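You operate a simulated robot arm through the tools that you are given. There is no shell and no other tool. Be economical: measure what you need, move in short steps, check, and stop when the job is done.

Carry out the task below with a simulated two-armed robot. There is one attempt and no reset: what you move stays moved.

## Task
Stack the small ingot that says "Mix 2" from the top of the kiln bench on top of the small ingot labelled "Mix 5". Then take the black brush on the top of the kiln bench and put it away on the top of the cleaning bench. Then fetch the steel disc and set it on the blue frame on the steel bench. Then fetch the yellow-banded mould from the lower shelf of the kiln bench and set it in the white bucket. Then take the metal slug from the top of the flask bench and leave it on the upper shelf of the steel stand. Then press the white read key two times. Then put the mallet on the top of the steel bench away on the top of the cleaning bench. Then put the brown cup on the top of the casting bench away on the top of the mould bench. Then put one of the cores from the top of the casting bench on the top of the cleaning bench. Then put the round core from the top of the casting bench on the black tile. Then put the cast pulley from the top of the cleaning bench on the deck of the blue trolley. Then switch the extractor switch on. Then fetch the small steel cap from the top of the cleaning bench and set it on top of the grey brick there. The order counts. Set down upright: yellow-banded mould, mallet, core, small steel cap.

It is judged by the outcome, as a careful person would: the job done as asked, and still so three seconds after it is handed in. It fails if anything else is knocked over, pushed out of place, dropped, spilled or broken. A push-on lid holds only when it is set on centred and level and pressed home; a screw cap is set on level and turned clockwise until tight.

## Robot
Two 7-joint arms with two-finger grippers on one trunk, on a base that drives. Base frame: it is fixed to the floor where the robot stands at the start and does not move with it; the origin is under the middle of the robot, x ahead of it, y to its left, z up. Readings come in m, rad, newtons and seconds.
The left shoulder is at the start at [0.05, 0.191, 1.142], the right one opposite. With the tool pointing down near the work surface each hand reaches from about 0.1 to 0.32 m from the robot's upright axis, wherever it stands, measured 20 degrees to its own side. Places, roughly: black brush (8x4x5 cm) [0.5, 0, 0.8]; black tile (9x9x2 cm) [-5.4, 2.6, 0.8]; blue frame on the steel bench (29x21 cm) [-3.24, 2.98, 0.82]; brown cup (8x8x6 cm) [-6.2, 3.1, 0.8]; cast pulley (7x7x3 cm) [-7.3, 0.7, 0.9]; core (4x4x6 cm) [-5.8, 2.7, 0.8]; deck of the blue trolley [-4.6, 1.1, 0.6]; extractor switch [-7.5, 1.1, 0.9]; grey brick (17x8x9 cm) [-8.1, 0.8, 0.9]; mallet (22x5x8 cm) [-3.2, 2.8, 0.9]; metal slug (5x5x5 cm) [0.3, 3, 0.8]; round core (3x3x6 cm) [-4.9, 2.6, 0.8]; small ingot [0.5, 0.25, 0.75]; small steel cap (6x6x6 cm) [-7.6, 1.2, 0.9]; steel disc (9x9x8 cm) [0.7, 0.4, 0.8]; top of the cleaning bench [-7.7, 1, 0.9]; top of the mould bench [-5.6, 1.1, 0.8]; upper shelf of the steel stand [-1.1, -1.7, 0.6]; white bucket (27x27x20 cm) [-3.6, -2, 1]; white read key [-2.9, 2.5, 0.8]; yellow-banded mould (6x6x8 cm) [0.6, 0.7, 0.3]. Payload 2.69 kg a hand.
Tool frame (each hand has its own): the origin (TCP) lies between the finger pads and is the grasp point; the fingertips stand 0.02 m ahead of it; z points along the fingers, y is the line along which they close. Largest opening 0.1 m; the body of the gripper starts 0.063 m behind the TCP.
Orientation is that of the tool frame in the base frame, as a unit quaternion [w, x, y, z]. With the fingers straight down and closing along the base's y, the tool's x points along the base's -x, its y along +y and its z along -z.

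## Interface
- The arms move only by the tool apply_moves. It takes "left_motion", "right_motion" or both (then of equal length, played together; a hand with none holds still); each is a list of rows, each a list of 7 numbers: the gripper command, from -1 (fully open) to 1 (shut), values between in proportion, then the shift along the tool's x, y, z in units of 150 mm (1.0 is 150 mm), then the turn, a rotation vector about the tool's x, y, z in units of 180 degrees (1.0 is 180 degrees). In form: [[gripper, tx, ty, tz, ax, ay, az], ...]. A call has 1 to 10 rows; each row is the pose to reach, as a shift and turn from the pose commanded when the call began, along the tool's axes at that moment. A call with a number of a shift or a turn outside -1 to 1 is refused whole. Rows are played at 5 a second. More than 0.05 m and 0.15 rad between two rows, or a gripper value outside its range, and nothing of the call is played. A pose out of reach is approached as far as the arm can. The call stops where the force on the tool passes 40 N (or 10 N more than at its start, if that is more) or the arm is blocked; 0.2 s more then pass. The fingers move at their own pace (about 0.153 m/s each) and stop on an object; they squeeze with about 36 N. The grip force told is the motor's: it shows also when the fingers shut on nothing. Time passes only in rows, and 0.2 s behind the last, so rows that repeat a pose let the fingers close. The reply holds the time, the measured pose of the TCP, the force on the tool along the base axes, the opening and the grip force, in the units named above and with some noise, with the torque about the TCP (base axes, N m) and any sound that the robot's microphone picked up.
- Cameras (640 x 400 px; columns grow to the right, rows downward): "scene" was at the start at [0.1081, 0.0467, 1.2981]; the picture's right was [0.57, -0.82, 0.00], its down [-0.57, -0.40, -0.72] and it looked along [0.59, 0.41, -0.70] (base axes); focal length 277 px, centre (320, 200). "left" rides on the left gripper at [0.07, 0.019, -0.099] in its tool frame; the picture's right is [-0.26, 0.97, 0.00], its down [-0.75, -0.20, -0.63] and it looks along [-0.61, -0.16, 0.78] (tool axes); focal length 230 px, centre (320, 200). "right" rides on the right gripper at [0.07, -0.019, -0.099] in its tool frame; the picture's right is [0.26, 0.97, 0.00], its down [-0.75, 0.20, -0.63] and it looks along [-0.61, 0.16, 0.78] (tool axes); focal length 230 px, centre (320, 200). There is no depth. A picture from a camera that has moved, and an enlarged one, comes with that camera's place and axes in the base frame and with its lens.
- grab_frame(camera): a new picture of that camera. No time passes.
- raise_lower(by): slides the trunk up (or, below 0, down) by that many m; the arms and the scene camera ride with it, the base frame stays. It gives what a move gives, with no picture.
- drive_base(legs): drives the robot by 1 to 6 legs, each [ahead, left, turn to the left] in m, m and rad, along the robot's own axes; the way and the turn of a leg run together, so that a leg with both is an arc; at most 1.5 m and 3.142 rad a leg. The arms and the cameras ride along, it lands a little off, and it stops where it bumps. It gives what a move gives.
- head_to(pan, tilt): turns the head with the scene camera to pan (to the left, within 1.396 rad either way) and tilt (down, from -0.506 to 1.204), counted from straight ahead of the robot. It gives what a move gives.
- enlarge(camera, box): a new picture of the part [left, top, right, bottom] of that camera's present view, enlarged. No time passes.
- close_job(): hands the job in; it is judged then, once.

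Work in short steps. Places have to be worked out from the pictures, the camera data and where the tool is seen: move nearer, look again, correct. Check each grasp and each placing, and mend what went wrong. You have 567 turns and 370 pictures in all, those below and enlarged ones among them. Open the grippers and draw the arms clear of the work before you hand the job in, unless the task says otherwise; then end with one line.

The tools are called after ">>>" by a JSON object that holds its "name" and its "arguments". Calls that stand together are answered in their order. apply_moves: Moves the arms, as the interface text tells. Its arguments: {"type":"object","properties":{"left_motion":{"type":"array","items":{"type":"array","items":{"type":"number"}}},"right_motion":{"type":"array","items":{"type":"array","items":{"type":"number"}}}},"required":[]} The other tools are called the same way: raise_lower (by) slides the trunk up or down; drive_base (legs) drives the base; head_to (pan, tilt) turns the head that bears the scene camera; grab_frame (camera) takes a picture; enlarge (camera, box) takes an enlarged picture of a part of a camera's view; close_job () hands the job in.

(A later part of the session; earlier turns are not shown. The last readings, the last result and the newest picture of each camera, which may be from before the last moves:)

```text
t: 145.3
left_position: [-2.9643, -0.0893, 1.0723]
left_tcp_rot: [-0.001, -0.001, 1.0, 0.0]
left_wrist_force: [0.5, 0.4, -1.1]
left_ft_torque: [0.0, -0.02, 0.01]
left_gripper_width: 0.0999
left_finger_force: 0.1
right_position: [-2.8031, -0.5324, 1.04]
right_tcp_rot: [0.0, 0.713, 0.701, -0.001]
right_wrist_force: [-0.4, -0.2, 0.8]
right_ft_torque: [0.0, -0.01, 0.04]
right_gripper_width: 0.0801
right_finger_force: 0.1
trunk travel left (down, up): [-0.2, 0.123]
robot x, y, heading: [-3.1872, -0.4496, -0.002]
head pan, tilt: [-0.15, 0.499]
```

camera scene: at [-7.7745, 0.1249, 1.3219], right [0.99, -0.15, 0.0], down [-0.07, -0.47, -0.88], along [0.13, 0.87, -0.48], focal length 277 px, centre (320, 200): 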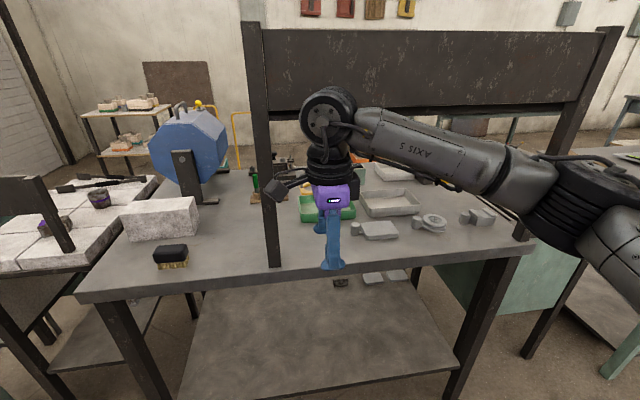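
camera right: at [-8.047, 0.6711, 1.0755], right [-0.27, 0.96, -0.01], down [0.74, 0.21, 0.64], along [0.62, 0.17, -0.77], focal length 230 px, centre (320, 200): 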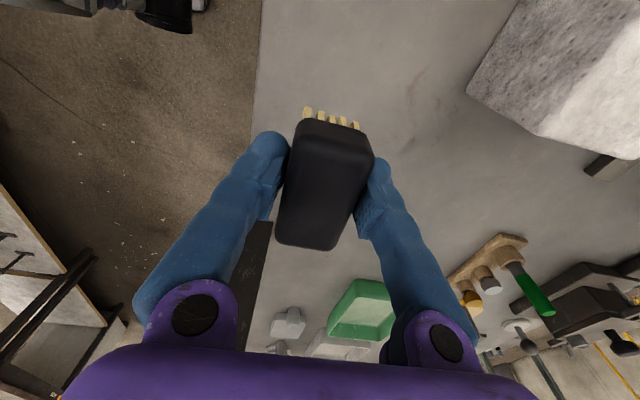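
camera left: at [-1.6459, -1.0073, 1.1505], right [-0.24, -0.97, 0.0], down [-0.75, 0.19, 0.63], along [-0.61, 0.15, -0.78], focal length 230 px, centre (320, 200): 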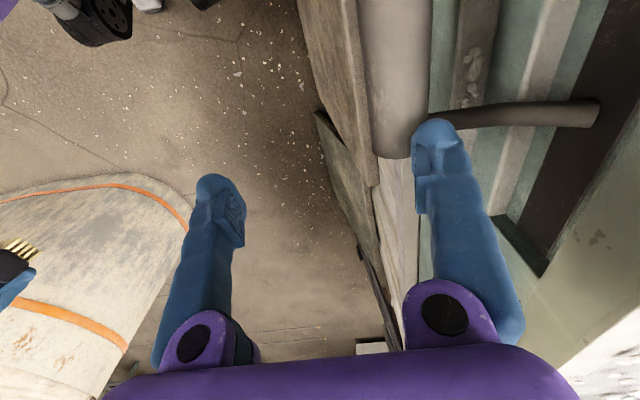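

>>> {"name": "drive_base", "arguments": {"legs": [[0.9, 0, 0], [0.9, 0, 0], [0.9, 0.8, 0]]}}

>>> {"name": "head_to", "arguments": {"pan": 0.0, "tilt": 0.6}}

>>> {"name": "grab_frame", "arguments": {"camera": "scene"}}

```text
t: 161.5
left_position: [-0.266, 0.6726, 1.0727]
left_tcp_rot: [-0.001, 0.021, 1.0, 0.0]
left_wrist_force: [-0.1, -0.1, 0.2]
left_ft_torque: [0.01, 0.03, -0.02]
left_gripper_width: 0.0998
left_finger_force: 0.1
right_position: [-0.124, 0.225, 1.0404]
right_tcp_rot: [0.0, 0.728, 0.686, -0.001]
right_wrist_force: [-0.4, 0.3, -1.0]
right_ft_torque: [-0.04, 0.0, -0.04]
right_gripper_width: 0.0801
right_finger_force: 0.1
trunk travel left (down, up): [-0.2, 0.123]
robot x, y, heading: [-0.5047, 0.3242, -0.049]
head pan, tilt: [-0.15, 0.499]
```

```text
t: 162.2
left_position: [-0.2663, 0.6723, 1.0726]
left_tcp_rot: [0.001, 0.021, 1.0, 0.0]
left_wrist_force: [-0.2, 0.1, 0.6]
left_ft_torque: [0.03, -0.01, 0.05]
left_gripper_width: 0.0999
left_finger_force: 0.0
right_position: [-0.1242, 0.2234, 1.0383]
right_tcp_rot: [-0.001, 0.728, 0.685, -0.002]
right_wrist_force: [0.2, 0.2, -0.6]
right_ft_torque: [0.0, 0.0, -0.02]
right_gripper_width: 0.08
right_finger_force: 0.0
trunk travel left (down, up): [-0.2, 0.123]
robot x, y, heading: [-0.4984, 0.3259, -0.042]
head pan, tilt: [0.0, 0.6]
```

```text
312 pictures are left
camera scene: at [-0.3739, 0.3172, 1.313], right [-0.04, -1.0, 0.0], down [-0.56, 0.02, -0.83], along [0.82, -0.04, -0.56], focal length 277 px, centre (320, 200)
```

scene: 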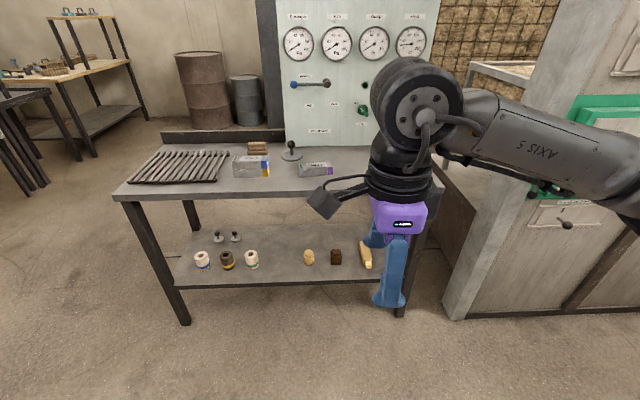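

The disc is near (0.706, 0.388). I'll place the right shoulder straight in front of it: drive to about (0.06, 0.575).

>>> {"name": "drive_base", "arguments": {"legs": [[0, 0, 0.042], [0.54, 0.25, 0]]}}

>>> {"name": "head_to", "arguments": {"pan": -0.3, "tilt": 0.8}}

>>> {"name": "grab_frame", "arguments": {"camera": "scene"}}

```text
t: 166.0
left_position: [0.278, 0.9413, 1.0718]
left_tcp_rot: [0.0, 0.0, 1.0, 0.0]
left_wrist_force: [-0.4, 0.0, -0.4]
left_ft_torque: [0.02, 0.05, 0.02]
left_gripper_width: 0.0996
left_finger_force: 0.1
right_position: [0.4378, 0.4978, 1.0405]
right_tcp_rot: [0.0, 0.712, 0.702, -0.002]
right_wrist_force: [0.2, -0.1, -0.1]
right_ft_torque: [0.01, 0.02, 0.0]
right_gripper_width: 0.0801
right_finger_force: 0.0
trunk travel left (down, up): [-0.2, 0.123]
robot x, y, heading: [0.0514, 0.5799, 0.0]
head pan, tilt: [0.0, 0.6]
```

```text
t: 166.8
left_position: [0.2765, 0.9404, 1.0713]
left_tcp_rot: [0.0, 0.0, 1.0, 0.0]
left_wrist_force: [-1.0, -0.2, -0.1]
left_ft_torque: [-0.01, 0.0, 0.01]
left_gripper_width: 0.1002
left_finger_force: 0.0
right_position: [0.4385, 0.498, 1.0397]
right_tcp_rot: [-0.001, 0.713, 0.702, -0.002]
right_wrist_force: [-0.2, 0.0, -0.7]
right_ft_torque: [0.01, 0.04, -0.03]
right_gripper_width: 0.0801
right_finger_force: 0.0
trunk travel left (down, up): [-0.2, 0.123]
robot x, y, heading: [0.052, 0.5793, -0.0]
head pan, tilt: [-0.3, 0.799]
```

```text
311 pictures are left
camera scene: at [0.173, 0.5568, 1.2961], right [-0.3, -0.96, 0.0], down [-0.68, 0.21, -0.7], along [0.67, -0.21, -0.72], focal length 277 px, centre (320, 200)
```

scene: 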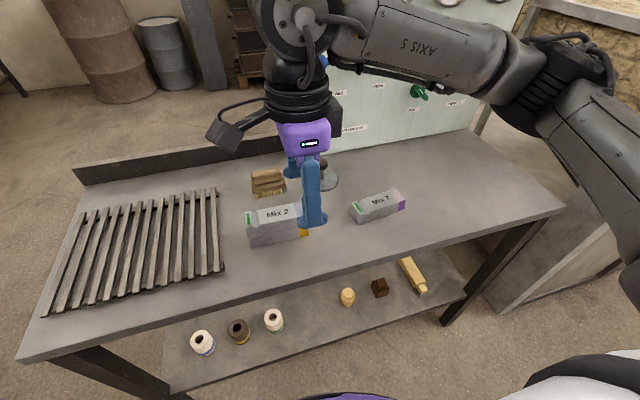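

I move the hand to (0.585, 0.39) and look with its camera.

>>> {"name": "apply_moves", "arguments": {"right_motion": [[-1, -0.2, 0.2, 0, 0, 0, 0], [-1, -0.45, 0.4, 0, 0, 0, 0], [-1, -0.73, 0.6, 0, 0, 0, 0], [-1, -0.73, 0.8, 0, 0, 0, 0], [-1, -0.73, 0.98, 0, 0, 0, 0], [-1, -0.73, 0.98, 0, 0, 0, 0]]}}

>>> {"name": "grab_frame", "arguments": {"camera": "right"}}

>>> {"name": "enlarge", "arguments": {"camera": "scene", "box": [220, 100, 480, 262]}}

```text
refused: row 3 steps farther than a row can; nothing moved
```

```text
310 pictures are left
camera right: at [0.4196, 0.5681, 1.1393], right [0.97, 0.24, 0.0], down [0.19, -0.75, 0.63], along [0.15, -0.61, -0.78], focal length 230 px, centre (320, 200)
```

right: 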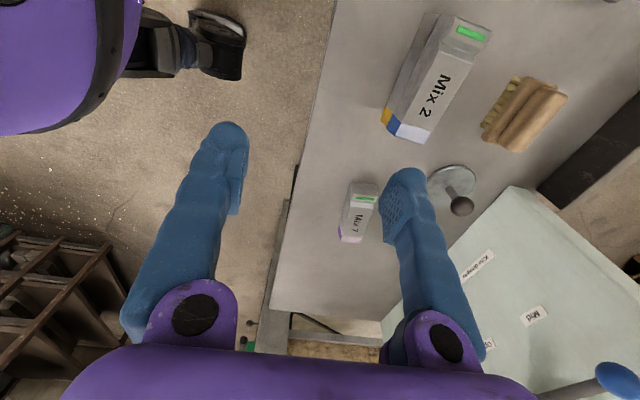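

```text
2.46 times, centred on (350, 181) of scene
camera zoom: at [0.173, 0.5568, 1.2961], right [-0.3, -0.96, 0.0], down [-0.68, 0.21, -0.7], along [0.67, -0.21, -0.72], focal length 682 px, centre (246, 247)
```

zoom: 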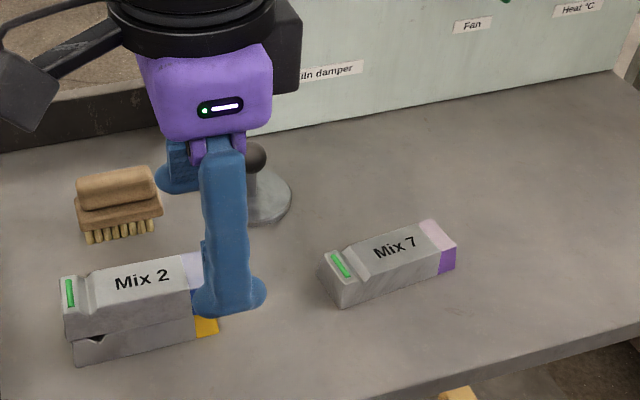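

Repeating with smaller steps (disc now measured near (0.70, 0.392)).

>>> {"name": "apply_moves", "arguments": {"right_motion": [[-1, -0.2, 0.2, 0, 0, 0, 0], [-1, -0.4, 0.4, 0, 0, 0, 0], [-1, -0.6, 0.6, 0, 0, 0, 0], [-1, -0.7, 0.8, 0, 0, 0, 0], [-1, -0.7, 0.98, 0, 0, 0, 0], [-1, -0.7, 0.98, 0, 0, 0, 0]]}}

>>> {"name": "grab_frame", "arguments": {"camera": "right"}}

```text
t: 168.2
left_position: [0.2753, 0.94, 1.0724]
left_tcp_rot: [0.0, 0.0, 1.0, 0.0]
left_wrist_force: [0.2, 0.2, -0.4]
left_ft_torque: [0.02, 0.0, 0.01]
left_gripper_width: 0.1001
left_finger_force: 0.0
right_position: [0.5843, 0.3875, 1.0402]
right_tcp_rot: [0.0, 0.712, 0.702, -0.001]
right_wrist_force: [-0.1, -0.2, 0.1]
right_ft_torque: [0.03, 0.01, -0.02]
right_gripper_width: 0.1001
right_finger_force: 0.1
trunk travel left (down, up): [-0.2, 0.123]
robot x, y, heading: [0.0552, 0.5819, 0.003]
head pan, tilt: [-0.3, 0.799]
```

```text
308 pictures are left
camera right: at [0.5661, 0.4589, 1.1405], right [0.97, 0.24, 0.0], down [0.19, -0.75, 0.63], along [0.15, -0.61, -0.78], focal length 230 px, centre (320, 200)
```

right: 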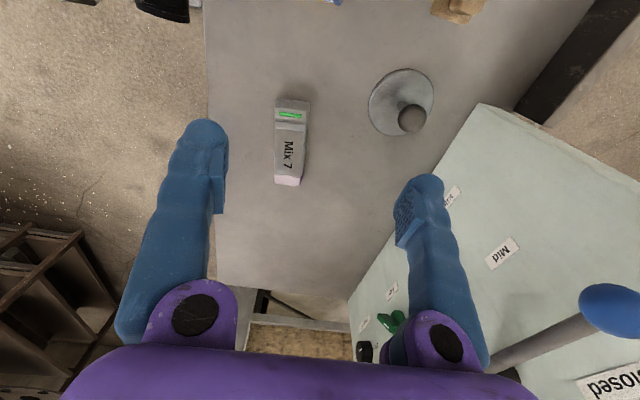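

The blue damper lever's knob hangs at about (0.765, 0.372, 1.07), so a vertical approach is tight. I'll turn the hand back to close along y and tilt it 30° so the wrist leans toward me.

>>> {"name": "apply_moves", "arguments": {"right_motion": [[-1, 0, -0.05, 0, 0, 0, -0.045], [-1, 0, -0.1, 0, 0, 0, -0.09], [-1, 0, -0.15, 0, 0, 0, -0.135], [-1, 0, -0.2, 0, 0, 0, -0.18], [-1, 0, -0.25, 0, 0, 0, -0.225], [-1, 0, -0.3, 0, 0, 0, -0.27], [-1, 0, -0.3, 0, 0, 0, -0.315], [-1, 0, -0.3, 0, 0, 0, -0.36], [-1, 0, -0.3, 0, 0, 0, -0.405], [-1, 0, -0.3, 0, 0, 0, -0.45]]}}

>>> {"name": "apply_moves", "arguments": {"right_motion": [[-1, 0, 0, 0, 0, 0, -0.045], [-1, 0, 0, 0, 0, 0, -0.0545], [-1, 0, 0, 0, 0, 0, -0.0545]]}}

>>> {"name": "apply_moves", "arguments": {"right_motion": [[-1, 0, 0, 0, 0, -0.04, 0], [-1, 0, 0, 0, 0, -0.08, 0], [-1, 0, 0, 0, 0, -0.12, 0], [-1, 0, 0, 0, 0, -0.16, 0], [-1, 0, 0, 0, 0, -0.167, 0]]}}

>>> {"name": "grab_frame", "arguments": {"camera": "right"}}

>>> {"name": "grab_frame", "arguments": {"camera": "scene"}}

```text
t: 170.4
left_position: [0.2762, 0.9404, 1.0717]
left_tcp_rot: [0.0, 0.0, 1.0, 0.0]
left_wrist_force: [0.7, 0.7, -0.4]
left_ft_torque: [0.02, 0.02, 0.04]
left_gripper_width: 0.0999
left_finger_force: 0.0
right_position: [0.5381, 0.3907, 1.0407]
right_tcp_rot: [-0.001, 0.085, 0.996, 0.0]
right_wrist_force: [-0.1, -0.5, 0.1]
right_ft_torque: [0.01, 0.0, 0.0]
right_gripper_width: 0.1
right_finger_force: 0.1
trunk travel left (down, up): [-0.2, 0.123]
robot x, y, heading: [0.0519, 0.5789, 0.0]
head pan, tilt: [-0.3, 0.799]
```

```text
t: 171.2
left_position: [0.2767, 0.9411, 1.0714]
left_tcp_rot: [-0.001, 0.0, 1.0, 0.0]
left_wrist_force: [-0.1, -0.3, -0.3]
left_ft_torque: [-0.01, 0.02, 0.0]
left_gripper_width: 0.1001
left_finger_force: 0.1
right_position: [0.5383, 0.3924, 1.0403]
right_tcp_rot: [-0.002, 0.001, 1.0, -0.002]
right_wrist_force: [0.3, 0.0, -0.3]
right_ft_torque: [0.04, 0.04, -0.02]
right_gripper_width: 0.1
right_finger_force: 0.0
trunk travel left (down, up): [-0.2, 0.123]
robot x, y, heading: [0.0553, 0.5759, -0.0]
head pan, tilt: [-0.3, 0.799]
```

```text
t: 172.4
left_position: [0.2768, 0.9405, 1.0724]
left_tcp_rot: [-0.001, 0.0, 1.0, -0.001]
left_wrist_force: [-0.5, 0.1, 0.3]
left_ft_torque: [-0.02, -0.01, 0.0]
left_gripper_width: 0.0999
left_finger_force: 0.0
right_position: [0.5393, 0.3914, 1.0407]
right_tcp_rot: [0.26, 0.002, 0.966, -0.001]
right_wrist_force: [-0.3, 0.1, 0.4]
right_ft_torque: [-0.01, 0.02, 0.02]
right_gripper_width: 0.1
right_finger_force: 0.1
trunk travel left (down, up): [-0.2, 0.123]
robot x, y, heading: [0.0583, 0.5791, -0.006]
head pan, tilt: [-0.3, 0.799]
```

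```text
307 pictures are left
camera right: at [0.4276, 0.3727, 1.0917], right [-0.22, 0.97, -0.13], down [0.33, 0.2, 0.92], along [0.92, 0.16, -0.37], focal length 230 px, centre (320, 200)
```

right: 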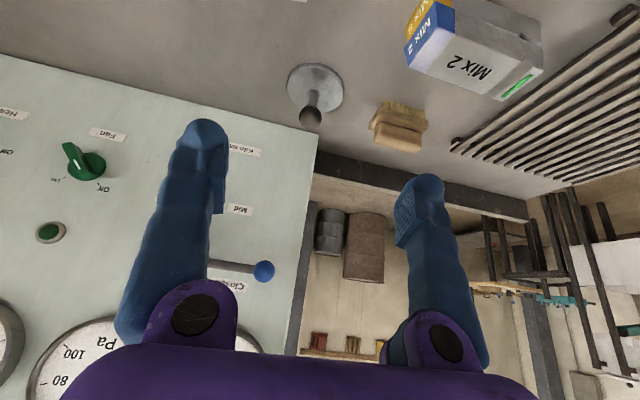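

```text
306 pictures are left
camera scene: at [0.173, 0.5568, 1.296], right [-0.3, -0.96, 0.0], down [-0.68, 0.21, -0.7], along [0.67, -0.21, -0.72], focal length 277 px, centre (320, 200)
```

scene: 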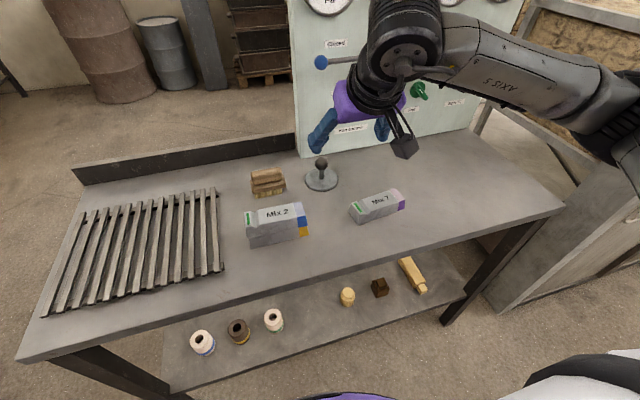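

Tilted as wished. I go to a stand-off 12 cm behind the knob along the tool axis.

>>> {"name": "apply_moves", "arguments": {"right_motion": [[-1, -0.1, 0, 0.25, 0, 0, 0], [-1, -0.2, 0, 0.5, 0, 0, 0], [-1, -0.285, 0, 0.79, 0, 0, 0], [-1, -0.285, 0, 0.79, 0, 0, 0]]}}

>>> {"name": "grab_frame", "arguments": {"camera": "right"}}

>>> {"name": "enlarge", "arguments": {"camera": "scene", "box": [220, 100, 480, 262]}}

```text
t: 173.4
left_position: [0.2759, 0.9395, 1.0732]
left_tcp_rot: [0.0, 0.0, 1.0, 0.0]
left_wrist_force: [0.6, 0.0, -0.9]
left_ft_torque: [0.0, -0.01, 0.0]
left_gripper_width: 0.0998
left_finger_force: 0.1
right_position: [0.6304, 0.392, 0.9592]
right_tcp_rot: [0.259, 0.001, 0.966, -0.001]
right_wrist_force: [0.7, 0.2, 0.0]
right_ft_torque: [0.0, 0.0, 0.0]
right_gripper_width: 0.1
right_finger_force: 0.0
trunk travel left (down, up): [-0.2, 0.123]
robot x, y, heading: [0.0558, 0.5802, -0.001]
head pan, tilt: [-0.3, 0.799]
```

```text
305 pictures are left
camera right: at [0.521, 0.3734, 1.0104], right [-0.22, 0.97, -0.13], down [0.33, 0.2, 0.92], along [0.92, 0.16, -0.37], focal length 230 px, centre (320, 200)
```

right: 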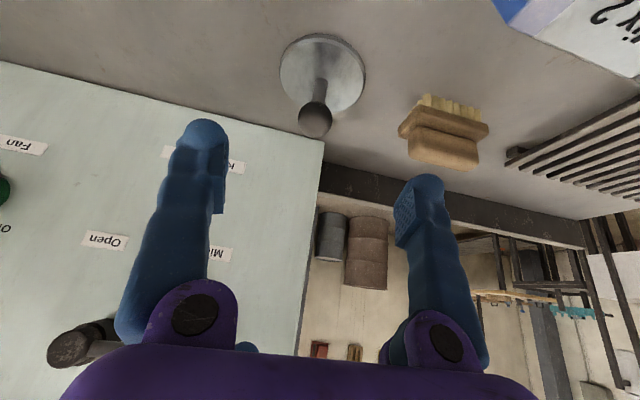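

```text
2.46 times, centred on (350, 181) of scene
camera zoom: at [0.1726, 0.5567, 1.2961], right [-0.3, -0.96, 0.0], down [-0.68, 0.21, -0.7], along [0.67, -0.21, -0.72], focal length 682 px, centre (246, 247)
```

zoom: 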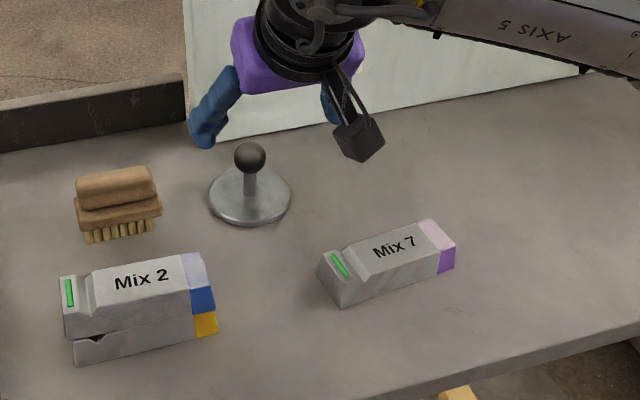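

Knob confirmed at (0.696, 0.388, 0.862). Advance along the tool axis so the pads surround it.

>>> {"name": "apply_moves", "arguments": {"right_motion": [[-1, -0.01, -0.02, 0.25, 0, 0, 0], [-1, -0.02, -0.02, 0.5, 0, 0, 0], [-1, -0.034, -0.02, 0.7, 0, 0, 0], [-1, -0.034, -0.02, 0.81, 0, 0, 0], [-1, -0.034, -0.02, 0.81, 0, 0, 0]]}}

>>> {"name": "grab_frame", "arguments": {"camera": "right"}}

>>> {"name": "enlarge", "arguments": {"camera": "scene", "box": [220, 100, 480, 262]}}

```text
t: 174.6
left_position: [0.276, 0.9409, 1.0715]
left_tcp_rot: [0.0, 0.0, 1.0, 0.0]
left_wrist_force: [-0.2, 0.4, -0.3]
left_ft_torque: [-0.01, -0.05, 0.01]
left_gripper_width: 0.1002
left_finger_force: 0.0
right_position: [0.6986, 0.3885, 0.8586]
right_tcp_rot: [0.259, 0.001, 0.966, -0.001]
right_wrist_force: [-0.2, 0.5, -0.3]
right_ft_torque: [0.0, 0.02, 0.0]
right_gripper_width: 0.0998
right_finger_force: 0.1
trunk travel left (down, up): [-0.2, 0.123]
robot x, y, heading: [0.0545, 0.5788, -0.003]
head pan, tilt: [-0.3, 0.799]
```

```text
303 pictures are left
camera right: at [0.5876, 0.3708, 0.9093], right [-0.22, 0.97, -0.13], down [0.34, 0.2, 0.92], along [0.92, 0.16, -0.37], focal length 230 px, centre (320, 200)
```

right: 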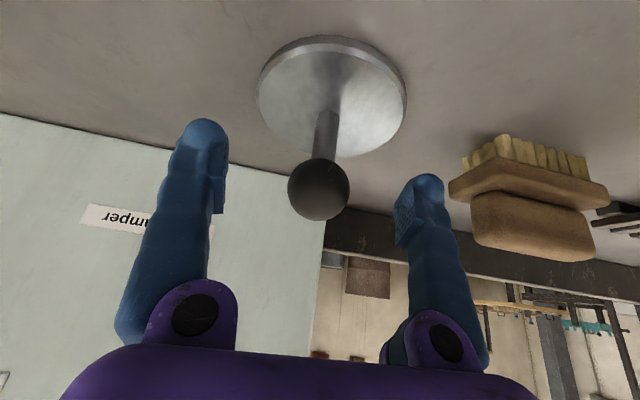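

```text
2.46 times, centred on (350, 181) of scene
camera zoom: at [0.1729, 0.5567, 1.2961], right [-0.3, -0.96, 0.0], down [-0.68, 0.21, -0.7], along [0.67, -0.21, -0.72], focal length 682 px, centre (246, 247)
```

zoom: 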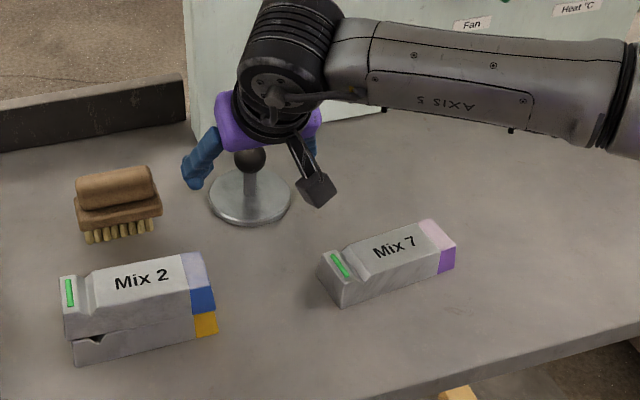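

The knob sits exactly at the TCP. Close.

>>> {"name": "apply_moves", "arguments": {"right_motion": [[0.3, 0, 0, 0, 0, 0, 0], [1, 0, 0, 0, 0, 0, 0], [1, 0, 0, 0, 0, 0, 0], [1, 0, 0, 0, 0, 0, 0]]}}

>>> {"name": "apply_moves", "arguments": {"right_motion": [[1, -0.07, 0, -0.12, 0, 0, 0], [1, -0.14, 0, -0.24, 0, 0, 0], [1, -0.14, 0, -0.24, 0, 0, 0]]}}

>>> {"name": "grab_frame", "arguments": {"camera": "right"}}

```text
t: 175.6
left_position: [0.2762, 0.941, 1.0728]
left_tcp_rot: [0.0, 0.0, 1.0, 0.0]
left_wrist_force: [0.2, -0.2, -1.0]
left_ft_torque: [-0.02, -0.01, -0.01]
left_gripper_width: 0.1001
left_finger_force: 0.0
right_position: [0.6986, 0.3887, 0.8584]
right_tcp_rot: [0.259, 0.001, 0.966, 0.0]
right_wrist_force: [-0.2, 0.1, -0.4]
right_ft_torque: [0.0, 0.01, -0.02]
right_gripper_width: 0.0273
right_finger_force: 36.1
trunk travel left (down, up): [-0.2, 0.123]
robot x, y, heading: [0.0583, 0.5802, -0.0]
head pan, tilt: [-0.3, 0.799]
```

```text
t: 176.4
left_position: [0.2766, 0.9399, 1.0712]
left_tcp_rot: [0.0, 0.0, 1.0, 0.0]
left_wrist_force: [-0.7, -1.0, -0.4]
left_ft_torque: [0.02, 0.02, -0.02]
left_gripper_width: 0.1001
left_finger_force: 0.1
right_position: [0.6972, 0.3902, 0.8997]
right_tcp_rot: [0.258, 0.001, 0.966, -0.001]
right_wrist_force: [0.1, 0.2, -3.5]
right_ft_torque: [0.02, 0.01, -0.01]
right_gripper_width: 0.0272
right_finger_force: 36.4
trunk travel left (down, up): [-0.2, 0.123]
robot x, y, heading: [0.0564, 0.5803, -0.001]
head pan, tilt: [-0.3, 0.799]
```

```text
301 pictures are left
camera right: at [0.5873, 0.3713, 0.9518], right [-0.22, 0.97, -0.13], down [0.34, 0.2, 0.92], along [0.92, 0.16, -0.37], focal length 230 px, centre (320, 200)
```

right: 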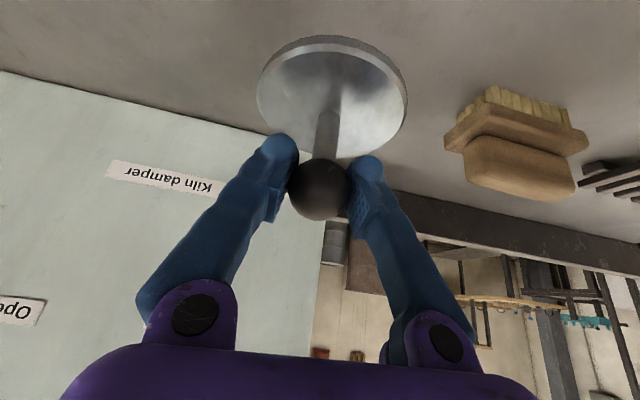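

Held level. Lift 8 cm more, then draw back 14 cm.

>>> {"name": "apply_moves", "arguments": {"right_motion": [[1, -0.13, 0, -0.23, 0, 0, 0], [1, -0.267, 0, -0.46, 0, 0, 0], [1, -0.06, 0, -0.58, 0, 0, 0], [1, 0.14, 0, -0.7, 0, 0, 0], [1, 0.34, 0, -0.82, 0, 0, 0], [1, 0.54, 0, -0.93, 0, 0, 0], [1, 0.54, 0, -0.93, 0, 0, 0]]}}

>>> {"name": "grab_frame", "arguments": {"camera": "right"}}

```text
t: 178.0
left_position: [0.2768, 0.9406, 1.0724]
left_tcp_rot: [0.0, 0.0, 1.0, 0.0]
left_wrist_force: [-0.7, -0.1, 0.2]
left_ft_torque: [0.0, 0.02, -0.03]
left_gripper_width: 0.0998
left_finger_force: 0.0
right_position: [0.5586, 0.3868, 0.9801]
right_tcp_rot: [0.259, 0.001, 0.966, -0.001]
right_wrist_force: [0.3, 0.0, -3.0]
right_ft_torque: [-0.01, 0.04, -0.03]
right_gripper_width: 0.0269
right_finger_force: 36.5
trunk travel left (down, up): [-0.2, 0.123]
robot x, y, heading: [0.0565, 0.5833, 0.002]
head pan, tilt: [-0.3, 0.799]
```

```text
300 pictures are left
camera right: at [0.4473, 0.3683, 1.0304], right [-0.22, 0.97, -0.13], down [0.34, 0.2, 0.92], along [0.92, 0.16, -0.37], focal length 230 px, centre (320, 200)
```

right: 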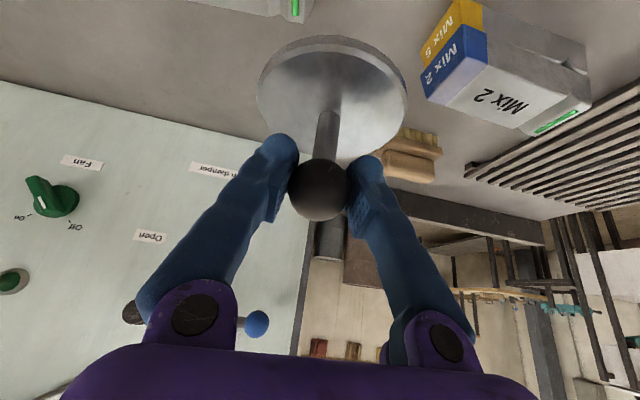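

Disc held level. I back off, turn toward the steel bench (north-west) and drive to about (−1.5, 1.75).

>>> {"name": "drive_base", "arguments": {"legs": [[-0.6, 0, 0], [0, 0, 2.26], [1.45, 0, 0]]}}

>>> {"name": "head_to", "arguments": {"pan": 0.2, "tilt": 0.35}}

>>> {"name": "grab_frame", "arguments": {"camera": "scene"}}

```text
t: 192.8
left_position: [-1.8766, 1.4924, 1.0729]
left_tcp_rot: [0.001, 0.908, -0.419, 0.0]
left_wrist_force: [-0.4, 0.1, -0.1]
left_ft_torque: [0.01, -0.01, 0.03]
left_gripper_width: 0.0999
left_finger_force: 0.1
right_position: [-1.6383, 2.0644, 0.9783]
right_tcp_rot: [-0.108, 0.878, -0.405, -0.232]
right_wrist_force: [-0.2, 0.3, -3.5]
right_ft_torque: [0.03, -0.01, -0.01]
right_gripper_width: 0.0269
right_finger_force: 35.8
trunk travel left (down, up): [-0.2, 0.123]
robot x, y, heading: [-1.4609, 1.5538, 2.274]
head pan, tilt: [-0.3, 0.799]
stopped in leg 3: the robot was blocked; the commanded pose is now the measured one
```

```text
t: 193.7
left_position: [-1.8753, 1.4916, 1.073]
left_tcp_rot: [0.001, 0.908, -0.419, 0.0]
left_wrist_force: [-0.4, -0.6, 0.3]
left_ft_torque: [0.03, -0.01, -0.01]
left_gripper_width: 0.1
left_finger_force: 0.0
right_position: [-1.6378, 2.0654, 0.979]
right_tcp_rot: [-0.109, 0.877, -0.405, -0.234]
right_wrist_force: [-0.1, -0.4, -3.7]
right_ft_torque: [0.0, 0.03, -0.01]
right_gripper_width: 0.0269
right_finger_force: 36.1
trunk travel left (down, up): [-0.2, 0.123]
robot x, y, heading: [-1.4616, 1.5534, 2.276]
head pan, tilt: [0.201, 0.351]
```

```text
299 pictures are left
camera scene: at [-1.5574, 1.6449, 1.3356], right [0.62, 0.79, 0.0], down [0.27, -0.21, -0.94], along [-0.74, 0.58, -0.34], focal length 277 px, centre (320, 200)
```

scene: 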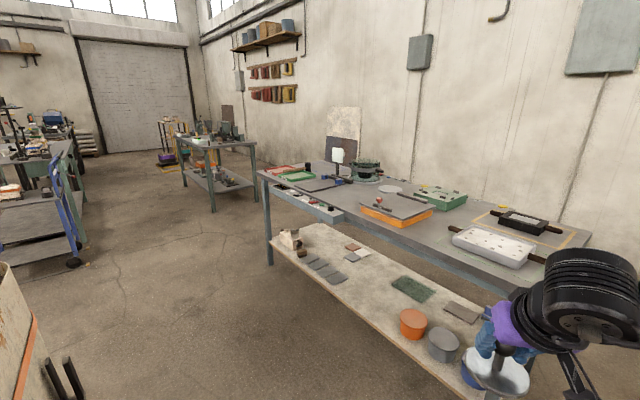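

Blocked at (−1.46, 1.55). I look down around to see what stops the base.

>>> {"name": "head_to", "arguments": {"pan": 0.6, "tilt": 0.95}}

>>> {"name": "grab_frame", "arguments": {"camera": "scene"}}

>>> {"name": "head_to", "arguments": {"pan": -0.6, "tilt": 0.95}}

>>> {"name": "grab_frame", "arguments": {"camera": "scene"}}

```text
t: 194.7
left_position: [-1.8773, 1.4908, 1.0728]
left_tcp_rot: [0.001, 0.908, -0.419, -0.001]
left_wrist_force: [0.1, 1.1, -0.3]
left_ft_torque: [-0.05, -0.03, -0.02]
left_gripper_width: 0.1001
left_finger_force: 0.1
right_position: [-1.6367, 2.0646, 0.9776]
right_tcp_rot: [-0.109, 0.877, -0.405, -0.234]
right_wrist_force: [0.3, 0.2, -3.0]
right_ft_torque: [-0.03, 0.01, -0.06]
right_gripper_width: 0.027
right_finger_force: 36.0
trunk travel left (down, up): [-0.2, 0.123]
robot x, y, heading: [-1.4584, 1.5604, 2.277]
head pan, tilt: [0.6, 0.949]
```

```text
298 pictures are left
camera scene: at [-1.5544, 1.6065, 1.2845], right [0.26, 0.96, 0.0], down [0.78, -0.21, -0.58], along [-0.56, 0.15, -0.81], focal length 277 px, centre (320, 200)
```

scene: 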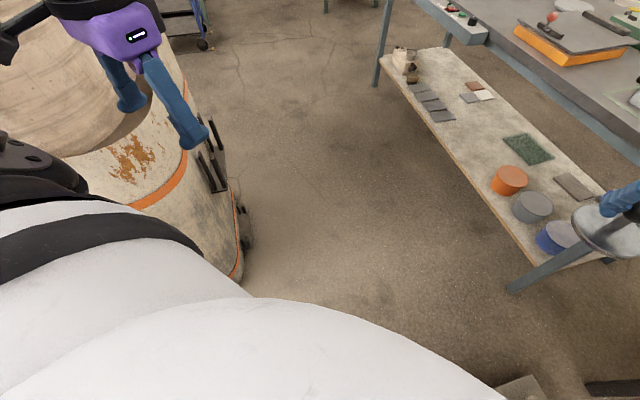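

```text
t: 196.1
left_position: [-1.8756, 1.4918, 1.0727]
left_tcp_rot: [0.001, 0.908, -0.42, 0.0]
left_wrist_force: [-0.1, -0.4, -0.2]
left_ft_torque: [0.0, -0.03, -0.03]
left_gripper_width: 0.0999
left_finger_force: 0.0
right_position: [-1.6376, 2.0649, 0.9783]
right_tcp_rot: [-0.109, 0.877, -0.405, -0.234]
right_wrist_force: [-0.1, 0.1, -3.6]
right_ft_torque: [0.0, 0.0, 0.01]
right_gripper_width: 0.0268
right_finger_force: 36.3
trunk travel left (down, up): [-0.2, 0.123]
robot x, y, heading: [-1.4553, 1.5567, 2.276]
head pan, tilt: [-0.6, 0.949]
```

```text
297 pictures are left
camera scene: at [-1.4919, 1.6597, 1.2845], right [0.99, 0.11, 0.0], down [0.09, -0.81, -0.58], along [-0.06, 0.58, -0.81], focal length 277 px, centre (320, 200)
```

scene: 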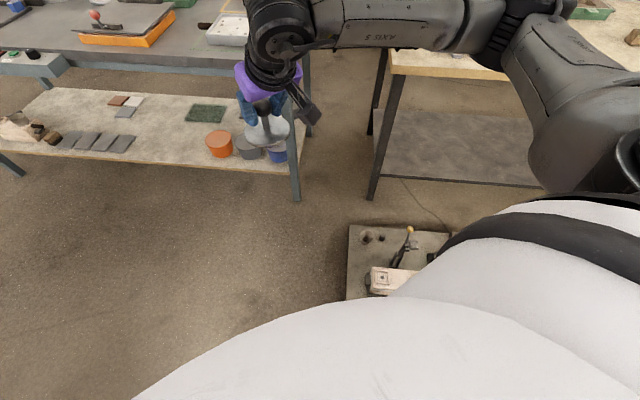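

A low lever machine on the floor near (−1.4, 2.05) blocked me. I back off, face −x and pass between crate and bench at y≈1.85.

>>> {"name": "drive_base", "arguments": {"legs": [[-0.15, 0, 0], [0, 0, 0.866], [0.6, -0.4, 0], [1.1, 0, 0]]}}

>>> {"name": "head_to", "arguments": {"pan": -1.3, "tilt": 0.5}}

>>> {"name": "grab_frame", "arguments": {"camera": "scene"}}

```text
t: 208.3
left_position: [-3.2206, 1.5402, 1.0719]
left_tcp_rot: [0.0, 1.0, -0.021, 0.0]
left_wrist_force: [0.0, 0.7, -1.0]
left_ft_torque: [-0.01, -0.01, 0.03]
left_gripper_width: 0.1001
left_finger_force: 0.1
right_position: [-3.4762, 2.1067, 0.9784]
right_tcp_rot: [-0.007, 0.966, -0.021, -0.257]
right_wrist_force: [0.3, 0.1, -3.5]
right_ft_torque: [0.04, 0.01, 0.02]
right_gripper_width: 0.0263
right_finger_force: 35.9
trunk travel left (down, up): [-0.2, 0.123]
robot x, y, heading: [-2.9801, 1.8909, 3.1]
head pan, tilt: [-0.6, 0.949]
```

```text
t: 209.4
left_position: [-3.2206, 1.5414, 1.0726]
left_tcp_rot: [0.001, 1.0, -0.022, 0.0]
left_wrist_force: [0.1, 0.1, 0.8]
left_ft_torque: [0.0, 0.0, -0.01]
left_gripper_width: 0.1001
left_finger_force: 0.1
right_position: [-3.4772, 2.1049, 0.9782]
right_tcp_rot: [-0.006, 0.966, -0.02, -0.258]
right_wrist_force: [0.2, 0.2, -3.5]
right_ft_torque: [-0.01, -0.01, 0.02]
right_gripper_width: 0.0266
right_finger_force: 35.6
trunk travel left (down, up): [-0.2, 0.123]
robot x, y, heading: [-2.9824, 1.8922, 3.097]
head pan, tilt: [-1.3, 0.499]
```

```text
296 pictures are left
camera scene: at [-3.0435, 1.9815, 1.3219], right [0.97, 0.23, 0.0], down [0.11, -0.47, -0.88], along [-0.2, 0.85, -0.48], focal length 277 px, centre (320, 200)
```

scene: 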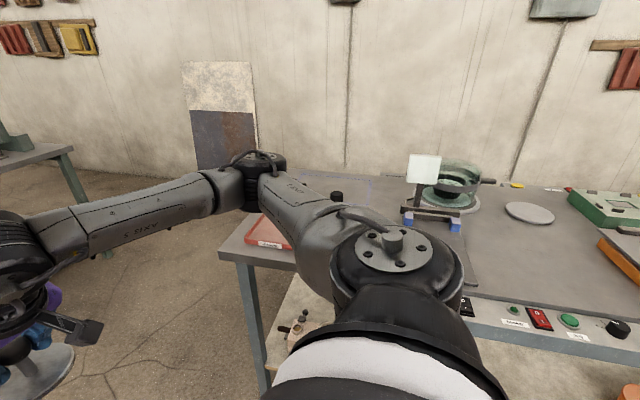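

My arm hides the bench. I pull the disc 10 cm closer and 5 cm up, then turn to face the bench.

>>> {"name": "apply_moves", "arguments": {"right_motion": [[1, 0.1, 0, -0.2, 0, 0, 0], [1, 0.2, 0, -0.4, 0, 0, 0], [1, 0.41, 0, -0.62, 0, 0, 0], [1, 0.41, 0, -0.62, 0, 0, 0]]}}

>>> {"name": "drive_base", "arguments": {"legs": [[0.0, 0.04, 0], [0, 0, -1.53]]}}

>>> {"name": "head_to", "arguments": {"pan": 0.2, "tilt": 0.6}}

>>> {"name": "grab_frame", "arguments": {"camera": "scene"}}

```text
t: 210.4
left_position: [-3.2201, 1.5415, 1.0719]
left_tcp_rot: [0.0, 1.0, -0.021, -0.001]
left_wrist_force: [0.7, -0.3, 0.4]
left_ft_torque: [0.01, 0.0, 0.0]
left_gripper_width: 0.0998
left_finger_force: 0.0
right_position: [-3.379, 2.1045, 1.0263]
right_tcp_rot: [-0.007, 0.966, -0.021, -0.258]
right_wrist_force: [-0.3, -0.3, -3.2]
right_ft_torque: [0.0, 0.0, 0.06]
right_gripper_width: 0.0267
right_finger_force: 36.0
trunk travel left (down, up): [-0.2, 0.123]
robot x, y, heading: [-2.9803, 1.8891, 3.097]
head pan, tilt: [-1.3, 0.499]
```

```text
t: 215.2
left_position: [-3.3432, 2.0779, 1.0727]
left_tcp_rot: [-0.001, -0.703, 0.711, 0.001]
left_wrist_force: [0.0, 0.3, -0.3]
left_ft_torque: [-0.01, 0.01, 0.0]
left_gripper_width: 0.0999
left_finger_force: 0.1
right_position: [-2.7836, 2.2533, 1.0255]
right_tcp_rot: [0.185, -0.678, 0.688, 0.181]
right_wrist_force: [0.7, 0.2, -3.1]
right_ft_torque: [-0.03, -0.02, 0.0]
right_gripper_width: 0.0267
right_finger_force: 36.1
trunk travel left (down, up): [-0.2, 0.123]
robot x, y, heading: [-2.9828, 1.8503, 1.562]
head pan, tilt: [-1.3, 0.499]
```

```text
t: 216.8
left_position: [-3.3427, 2.078, 1.0727]
left_tcp_rot: [-0.001, -0.703, 0.711, 0.0]
left_wrist_force: [0.0, -0.2, 0.5]
left_ft_torque: [-0.01, 0.01, -0.01]
left_gripper_width: 0.0999
left_finger_force: 0.1
right_position: [-2.7834, 2.253, 1.0258]
right_tcp_rot: [0.185, -0.678, 0.688, 0.18]
right_wrist_force: [-0.5, 0.6, -4.1]
right_ft_torque: [0.0, -0.01, -0.06]
right_gripper_width: 0.0264
right_finger_force: 35.6
trunk travel left (down, up): [-0.2, 0.123]
robot x, y, heading: [-2.9867, 1.8503, 1.561]
head pan, tilt: [0.201, 0.6]
```

```text
295 pictures are left
camera scene: at [-3.0001, 1.9787, 1.3129], right [0.98, 0.19, 0.0], down [0.1, -0.56, -0.82], along [-0.15, 0.81, -0.57], focal length 277 px, centre (320, 200)
```

scene: 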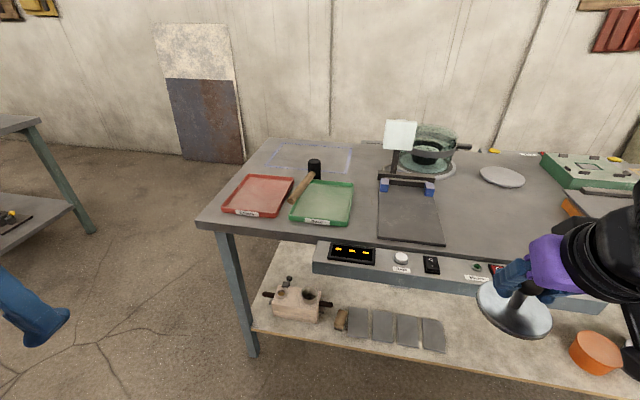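

The blue frame is a thin outline at the bench's back left, behind the mallet. Enlarge it.

>>> {"name": "enlarge", "arguments": {"camera": "scene", "box": [190, 120, 470, 295]}}

```text
2.29 times, centred on (330, 208) of scene
camera zoom: at [-3.0001, 1.9787, 1.3129], right [0.98, 0.19, 0.0], down [0.1, -0.56, -0.82], along [-0.15, 0.81, -0.57], focal length 633 px, centre (297, 183)
```

zoom: 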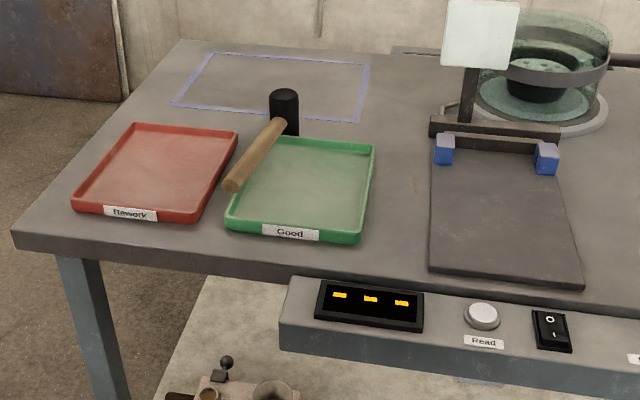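

The frame is near the bench's west end (x −3.37…−3.07, y 2.82…3.04; bench z≈0.85), so I go round to the west side and face +x.

>>> {"name": "drive_base", "arguments": {"legs": [[0, 1.12, 0], [1.0, 0, 0], [0, 0, -1.56]]}}

>>> {"name": "head_to", "arguments": {"pan": 0.0, "tilt": 0.7}}

>>> {"name": "grab_frame", "arguments": {"camera": "scene"}}

```text
t: 235.3
left_position: [-3.8417, 3.2247, 1.0728]
left_tcp_rot: [0.0, 0.005, 1.0, 0.001]
left_wrist_force: [0.2, -0.1, 0.1]
left_ft_torque: [0.02, -0.01, -0.01]
left_gripper_width: 0.1001
left_finger_force: 0.0
right_position: [-3.665, 2.6685, 1.0262]
right_tcp_rot: [0.258, 0.005, 0.966, -0.001]
right_wrist_force: [-0.3, 0.0, -2.7]
right_ft_torque: [0.0, 0.02, -0.01]
right_gripper_width: 0.0263
right_finger_force: 36.0
trunk travel left (down, up): [-0.2, 0.123]
robot x, y, heading: [-4.0648, 2.8665, -0.012]
head pan, tilt: [0.201, 0.6]
```

```text
t: 236.1
left_position: [-3.8411, 3.2264, 1.0733]
left_tcp_rot: [-0.001, 0.005, 1.0, 0.001]
left_wrist_force: [0.0, 0.1, 0.1]
left_ft_torque: [-0.04, -0.01, -0.01]
left_gripper_width: 0.1
left_finger_force: 0.0
right_position: [-3.6648, 2.669, 1.026]
right_tcp_rot: [0.258, 0.005, 0.966, -0.003]
right_wrist_force: [-0.2, -0.4, -3.0]
right_ft_torque: [-0.01, -0.01, -0.03]
right_gripper_width: 0.0264
right_finger_force: 36.1
trunk travel left (down, up): [-0.2, 0.123]
robot x, y, heading: [-4.0622, 2.8702, -0.009]
head pan, tilt: [0.0, 0.7]
```

```text
293 pictures are left
camera scene: at [-3.9404, 2.8672, 1.3043], right [-0.01, -1.0, 0.0], down [-0.64, 0.01, -0.77], along [0.76, -0.01, -0.64], focal length 277 px, centre (320, 200)
```

scene: 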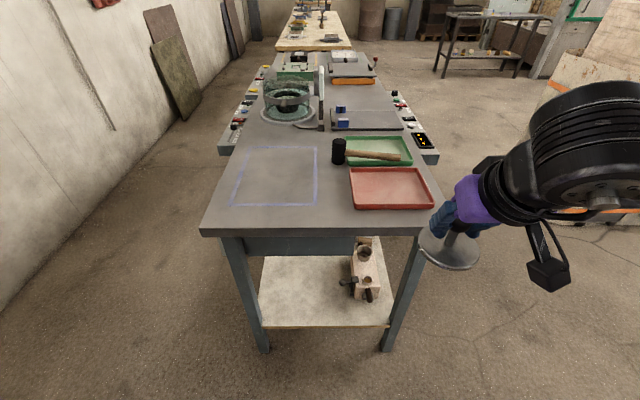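

Two views agree: bench z≈0.82, frame centre (−3.233, 2.99), bench edge x≈−3.487. I drive 0.2 forward and 0.19 left, then move the disc over the frame.

>>> {"name": "drive_base", "arguments": {"legs": [[0.2, 0.19, 0.01]]}}

>>> {"name": "grab_frame", "arguments": {"camera": "scene"}}

```text
t: 238.3
left_position: [-3.6427, 3.4129, 1.0729]
left_tcp_rot: [0.0, 0.001, 1.0, 0.001]
left_wrist_force: [-0.2, 0.5, -0.4]
left_ft_torque: [0.01, -0.03, -0.01]
left_gripper_width: 0.1002
left_finger_force: 0.1
right_position: [-3.4634, 2.8553, 1.0268]
right_tcp_rot: [0.257, 0.002, 0.966, -0.002]
right_wrist_force: [0.3, 0.5, -3.9]
right_ft_torque: [-0.03, 0.0, -0.01]
right_gripper_width: 0.0265
right_finger_force: 36.6
trunk travel left (down, up): [-0.2, 0.123]
robot x, y, heading: [-3.8651, 3.0532, -0.001]
head pan, tilt: [0.0, 0.7]
```

```text
292 pictures are left
camera scene: at [-3.7395, 3.0535, 1.3042], right [0.0, -1.0, 0.0], down [-0.64, 0.0, -0.76], along [0.76, 0.0, -0.64], focal length 277 px, centre (320, 200)
```

scene: 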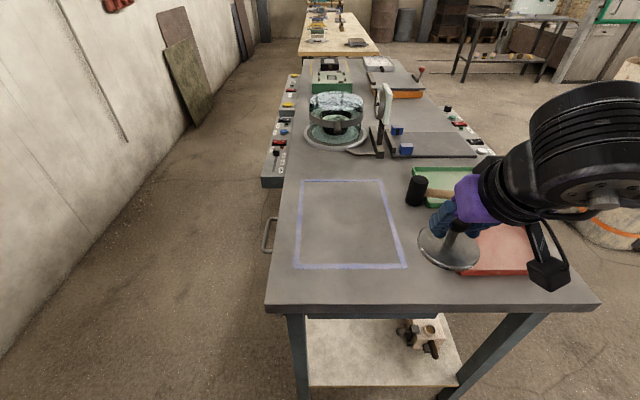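

Frame confirmed. Move the disc over the frame at height.

>>> {"name": "apply_moves", "arguments": {"right_motion": [[1, -0.231, 0.167, 0.134, 0, 0, 0], [1, -0.462, 0.334, 0.268, 0, 0, 0], [1, -0.693, 0.5, 0.402, 0, 0, 0], [1, -0.924, 0.667, 0.536, 0, 0, 0], [1, -0.924, 0.83, 0.536, 0, 0, 0]]}}

>>> {"name": "apply_moves", "arguments": {"right_motion": [[1, -0.12, 0, 0.07, 0, 0, 0], [1, -0.24, 0, 0.14, 0, 0, 0], [1, -0.14, 0, 0.31, 0, 0, 0], [1, -0.04, 0, 0.48, 0, 0, 0], [1, -0.04, 0, 0.48, 0, 0, 0]]}}

>>> {"name": "grab_frame", "arguments": {"camera": "scene"}}

>>> {"name": "grab_frame", "arguments": {"camera": "right"}}

```text
t: 239.5
left_position: [-3.6442, 3.4138, 1.0726]
left_tcp_rot: [0.0, 0.001, 1.0, 0.0]
left_wrist_force: [-0.2, -0.3, -0.3]
left_ft_torque: [0.0, -0.03, 0.0]
left_gripper_width: 0.0999
left_finger_force: 0.1
right_position: [-3.2988, 2.9773, 1.0256]
right_tcp_rot: [0.258, 0.002, 0.966, -0.002]
right_wrist_force: [0.3, -0.3, -3.6]
right_ft_torque: [-0.02, -0.01, 0.01]
right_gripper_width: 0.0265
right_finger_force: 36.4
trunk travel left (down, up): [-0.2, 0.123]
robot x, y, heading: [-3.8643, 3.0554, -0.008]
head pan, tilt: [0.0, 0.7]
```

```text
t: 240.7
left_position: [-3.643, 3.4135, 1.0727]
left_tcp_rot: [0.0, 0.002, 1.0, 0.001]
left_wrist_force: [-0.4, -0.1, 0.3]
left_ft_torque: [-0.02, 0.01, -0.02]
left_gripper_width: 0.0999
left_finger_force: 0.1
right_position: [-3.2601, 2.9783, 0.9657]
right_tcp_rot: [0.258, 0.002, 0.966, -0.002]
right_wrist_force: [0.6, -0.1, -3.3]
right_ft_torque: [0.02, 0.0, -0.03]
right_gripper_width: 0.0262
right_finger_force: 36.1
trunk travel left (down, up): [-0.2, 0.123]
robot x, y, heading: [-3.8669, 3.0494, -0.004]
head pan, tilt: [0.0, 0.7]
```

```text
291 pictures are left
camera scene: at [-3.7399, 3.0534, 1.3043], right [0.0, -1.0, 0.0], down [-0.64, 0.0, -0.76], along [0.76, 0.0, -0.64], focal length 277 px, centre (320, 200)
```

scene: 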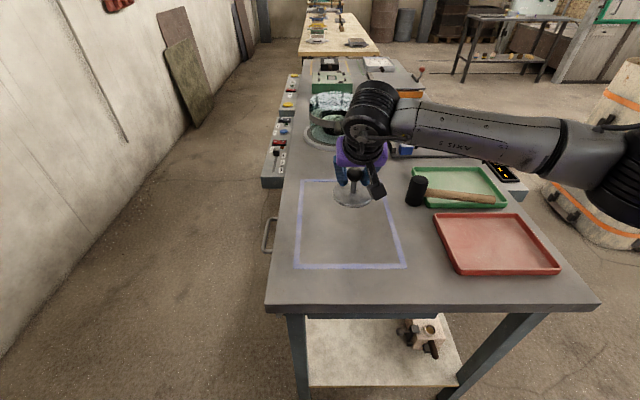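

```text
290 pictures are left
camera right: at [-3.3697, 2.9602, 1.0172], right [-0.22, 0.97, -0.13], down [0.34, 0.2, 0.92], along [0.92, 0.16, -0.37], focal length 230 px, centre (320, 200)
```

right: 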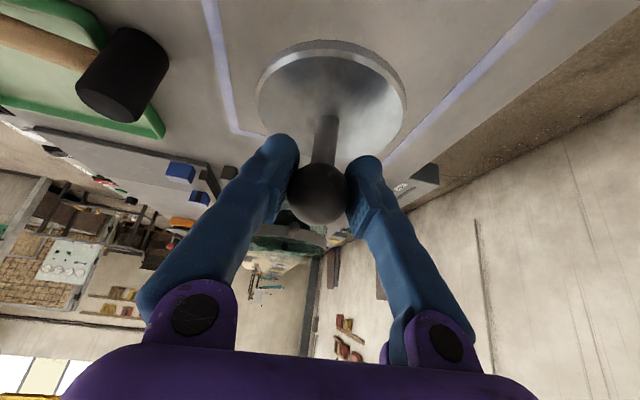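

Positioned inside the frame. Lower 7 cm, then creep to contact.

>>> {"name": "apply_moves", "arguments": {"right_motion": [[1, 0.117, 0, 0.202, 0, 0, 0], [1, 0.234, 0, 0.404, 0, 0, 0], [1, 0.25, 0, 0.433, 0, 0, 0], [1, 0.267, 0, 0.462, 0, 0, 0], [1, 0.267, 0, 0.462, 0, 0, 0]]}}

>>> {"name": "grab_frame", "arguments": {"camera": "right"}}

```text
t: 241.9
left_position: [-3.6432, 3.4131, 1.0718]
left_tcp_rot: [0.0, 0.002, 1.0, 0.001]
left_wrist_force: [-0.1, 0.8, 0.6]
left_ft_torque: [0.0, -0.04, 0.0]
left_gripper_width: 0.0999
left_finger_force: 0.1
right_position: [-3.2614, 2.9782, 0.8848]
right_tcp_rot: [0.259, 0.002, 0.966, -0.003]
right_wrist_force: [0.4, -0.5, -2.9]
right_ft_torque: [-0.04, 0.02, -0.01]
right_gripper_width: 0.0262
right_finger_force: 35.9
trunk travel left (down, up): [-0.2, 0.123]
robot x, y, heading: [-3.8654, 3.053, -0.002]
head pan, tilt: [0.0, 0.7]
```

```text
289 pictures are left
camera right: at [-3.3718, 2.9599, 0.9367], right [-0.22, 0.97, -0.13], down [0.34, 0.2, 0.92], along [0.92, 0.16, -0.37], focal length 230 px, centre (320, 200)
```

right: 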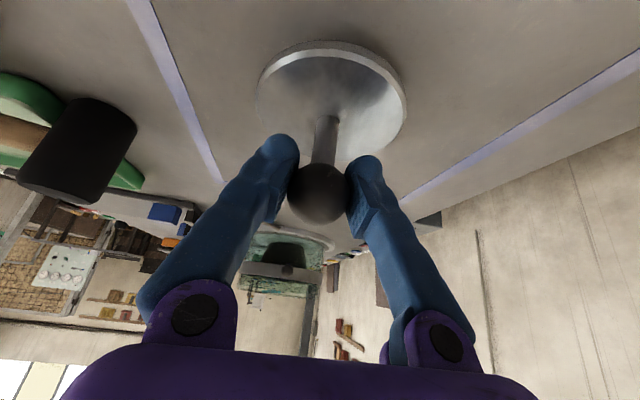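

>>> {"name": "apply_moves", "arguments": {"right_motion": [[1, 0.007, 0, 0.012, 0, 0, 0], [1, 0.013, 0, 0.023, 0, 0, 0], [1, 0.02, 0, 0.035, 0, 0, 0], [1, 0.02, 0, 0.035, 0, 0, 0]]}}

```text
t: 242.9
left_position: [-3.6439, 3.4127, 1.0727]
left_tcp_rot: [0.001, 0.001, 1.0, 0.001]
left_wrist_force: [0.2, 0.2, 0.5]
left_ft_torque: [0.01, 0.01, 0.01]
left_gripper_width: 0.1001
left_finger_force: 0.0
right_position: [-3.2617, 2.9774, 0.8786]
right_tcp_rot: [0.259, 0.002, 0.966, -0.001]
right_wrist_force: [-1.2, -0.4, -2.9]
right_ft_torque: [0.01, 0.03, -0.01]
right_gripper_width: 0.0263
right_finger_force: 35.7
trunk travel left (down, up): [-0.2, 0.123]
robot x, y, heading: [-3.8645, 3.0523, -0.003]
head pan, tilt: [0.0, 0.7]
```

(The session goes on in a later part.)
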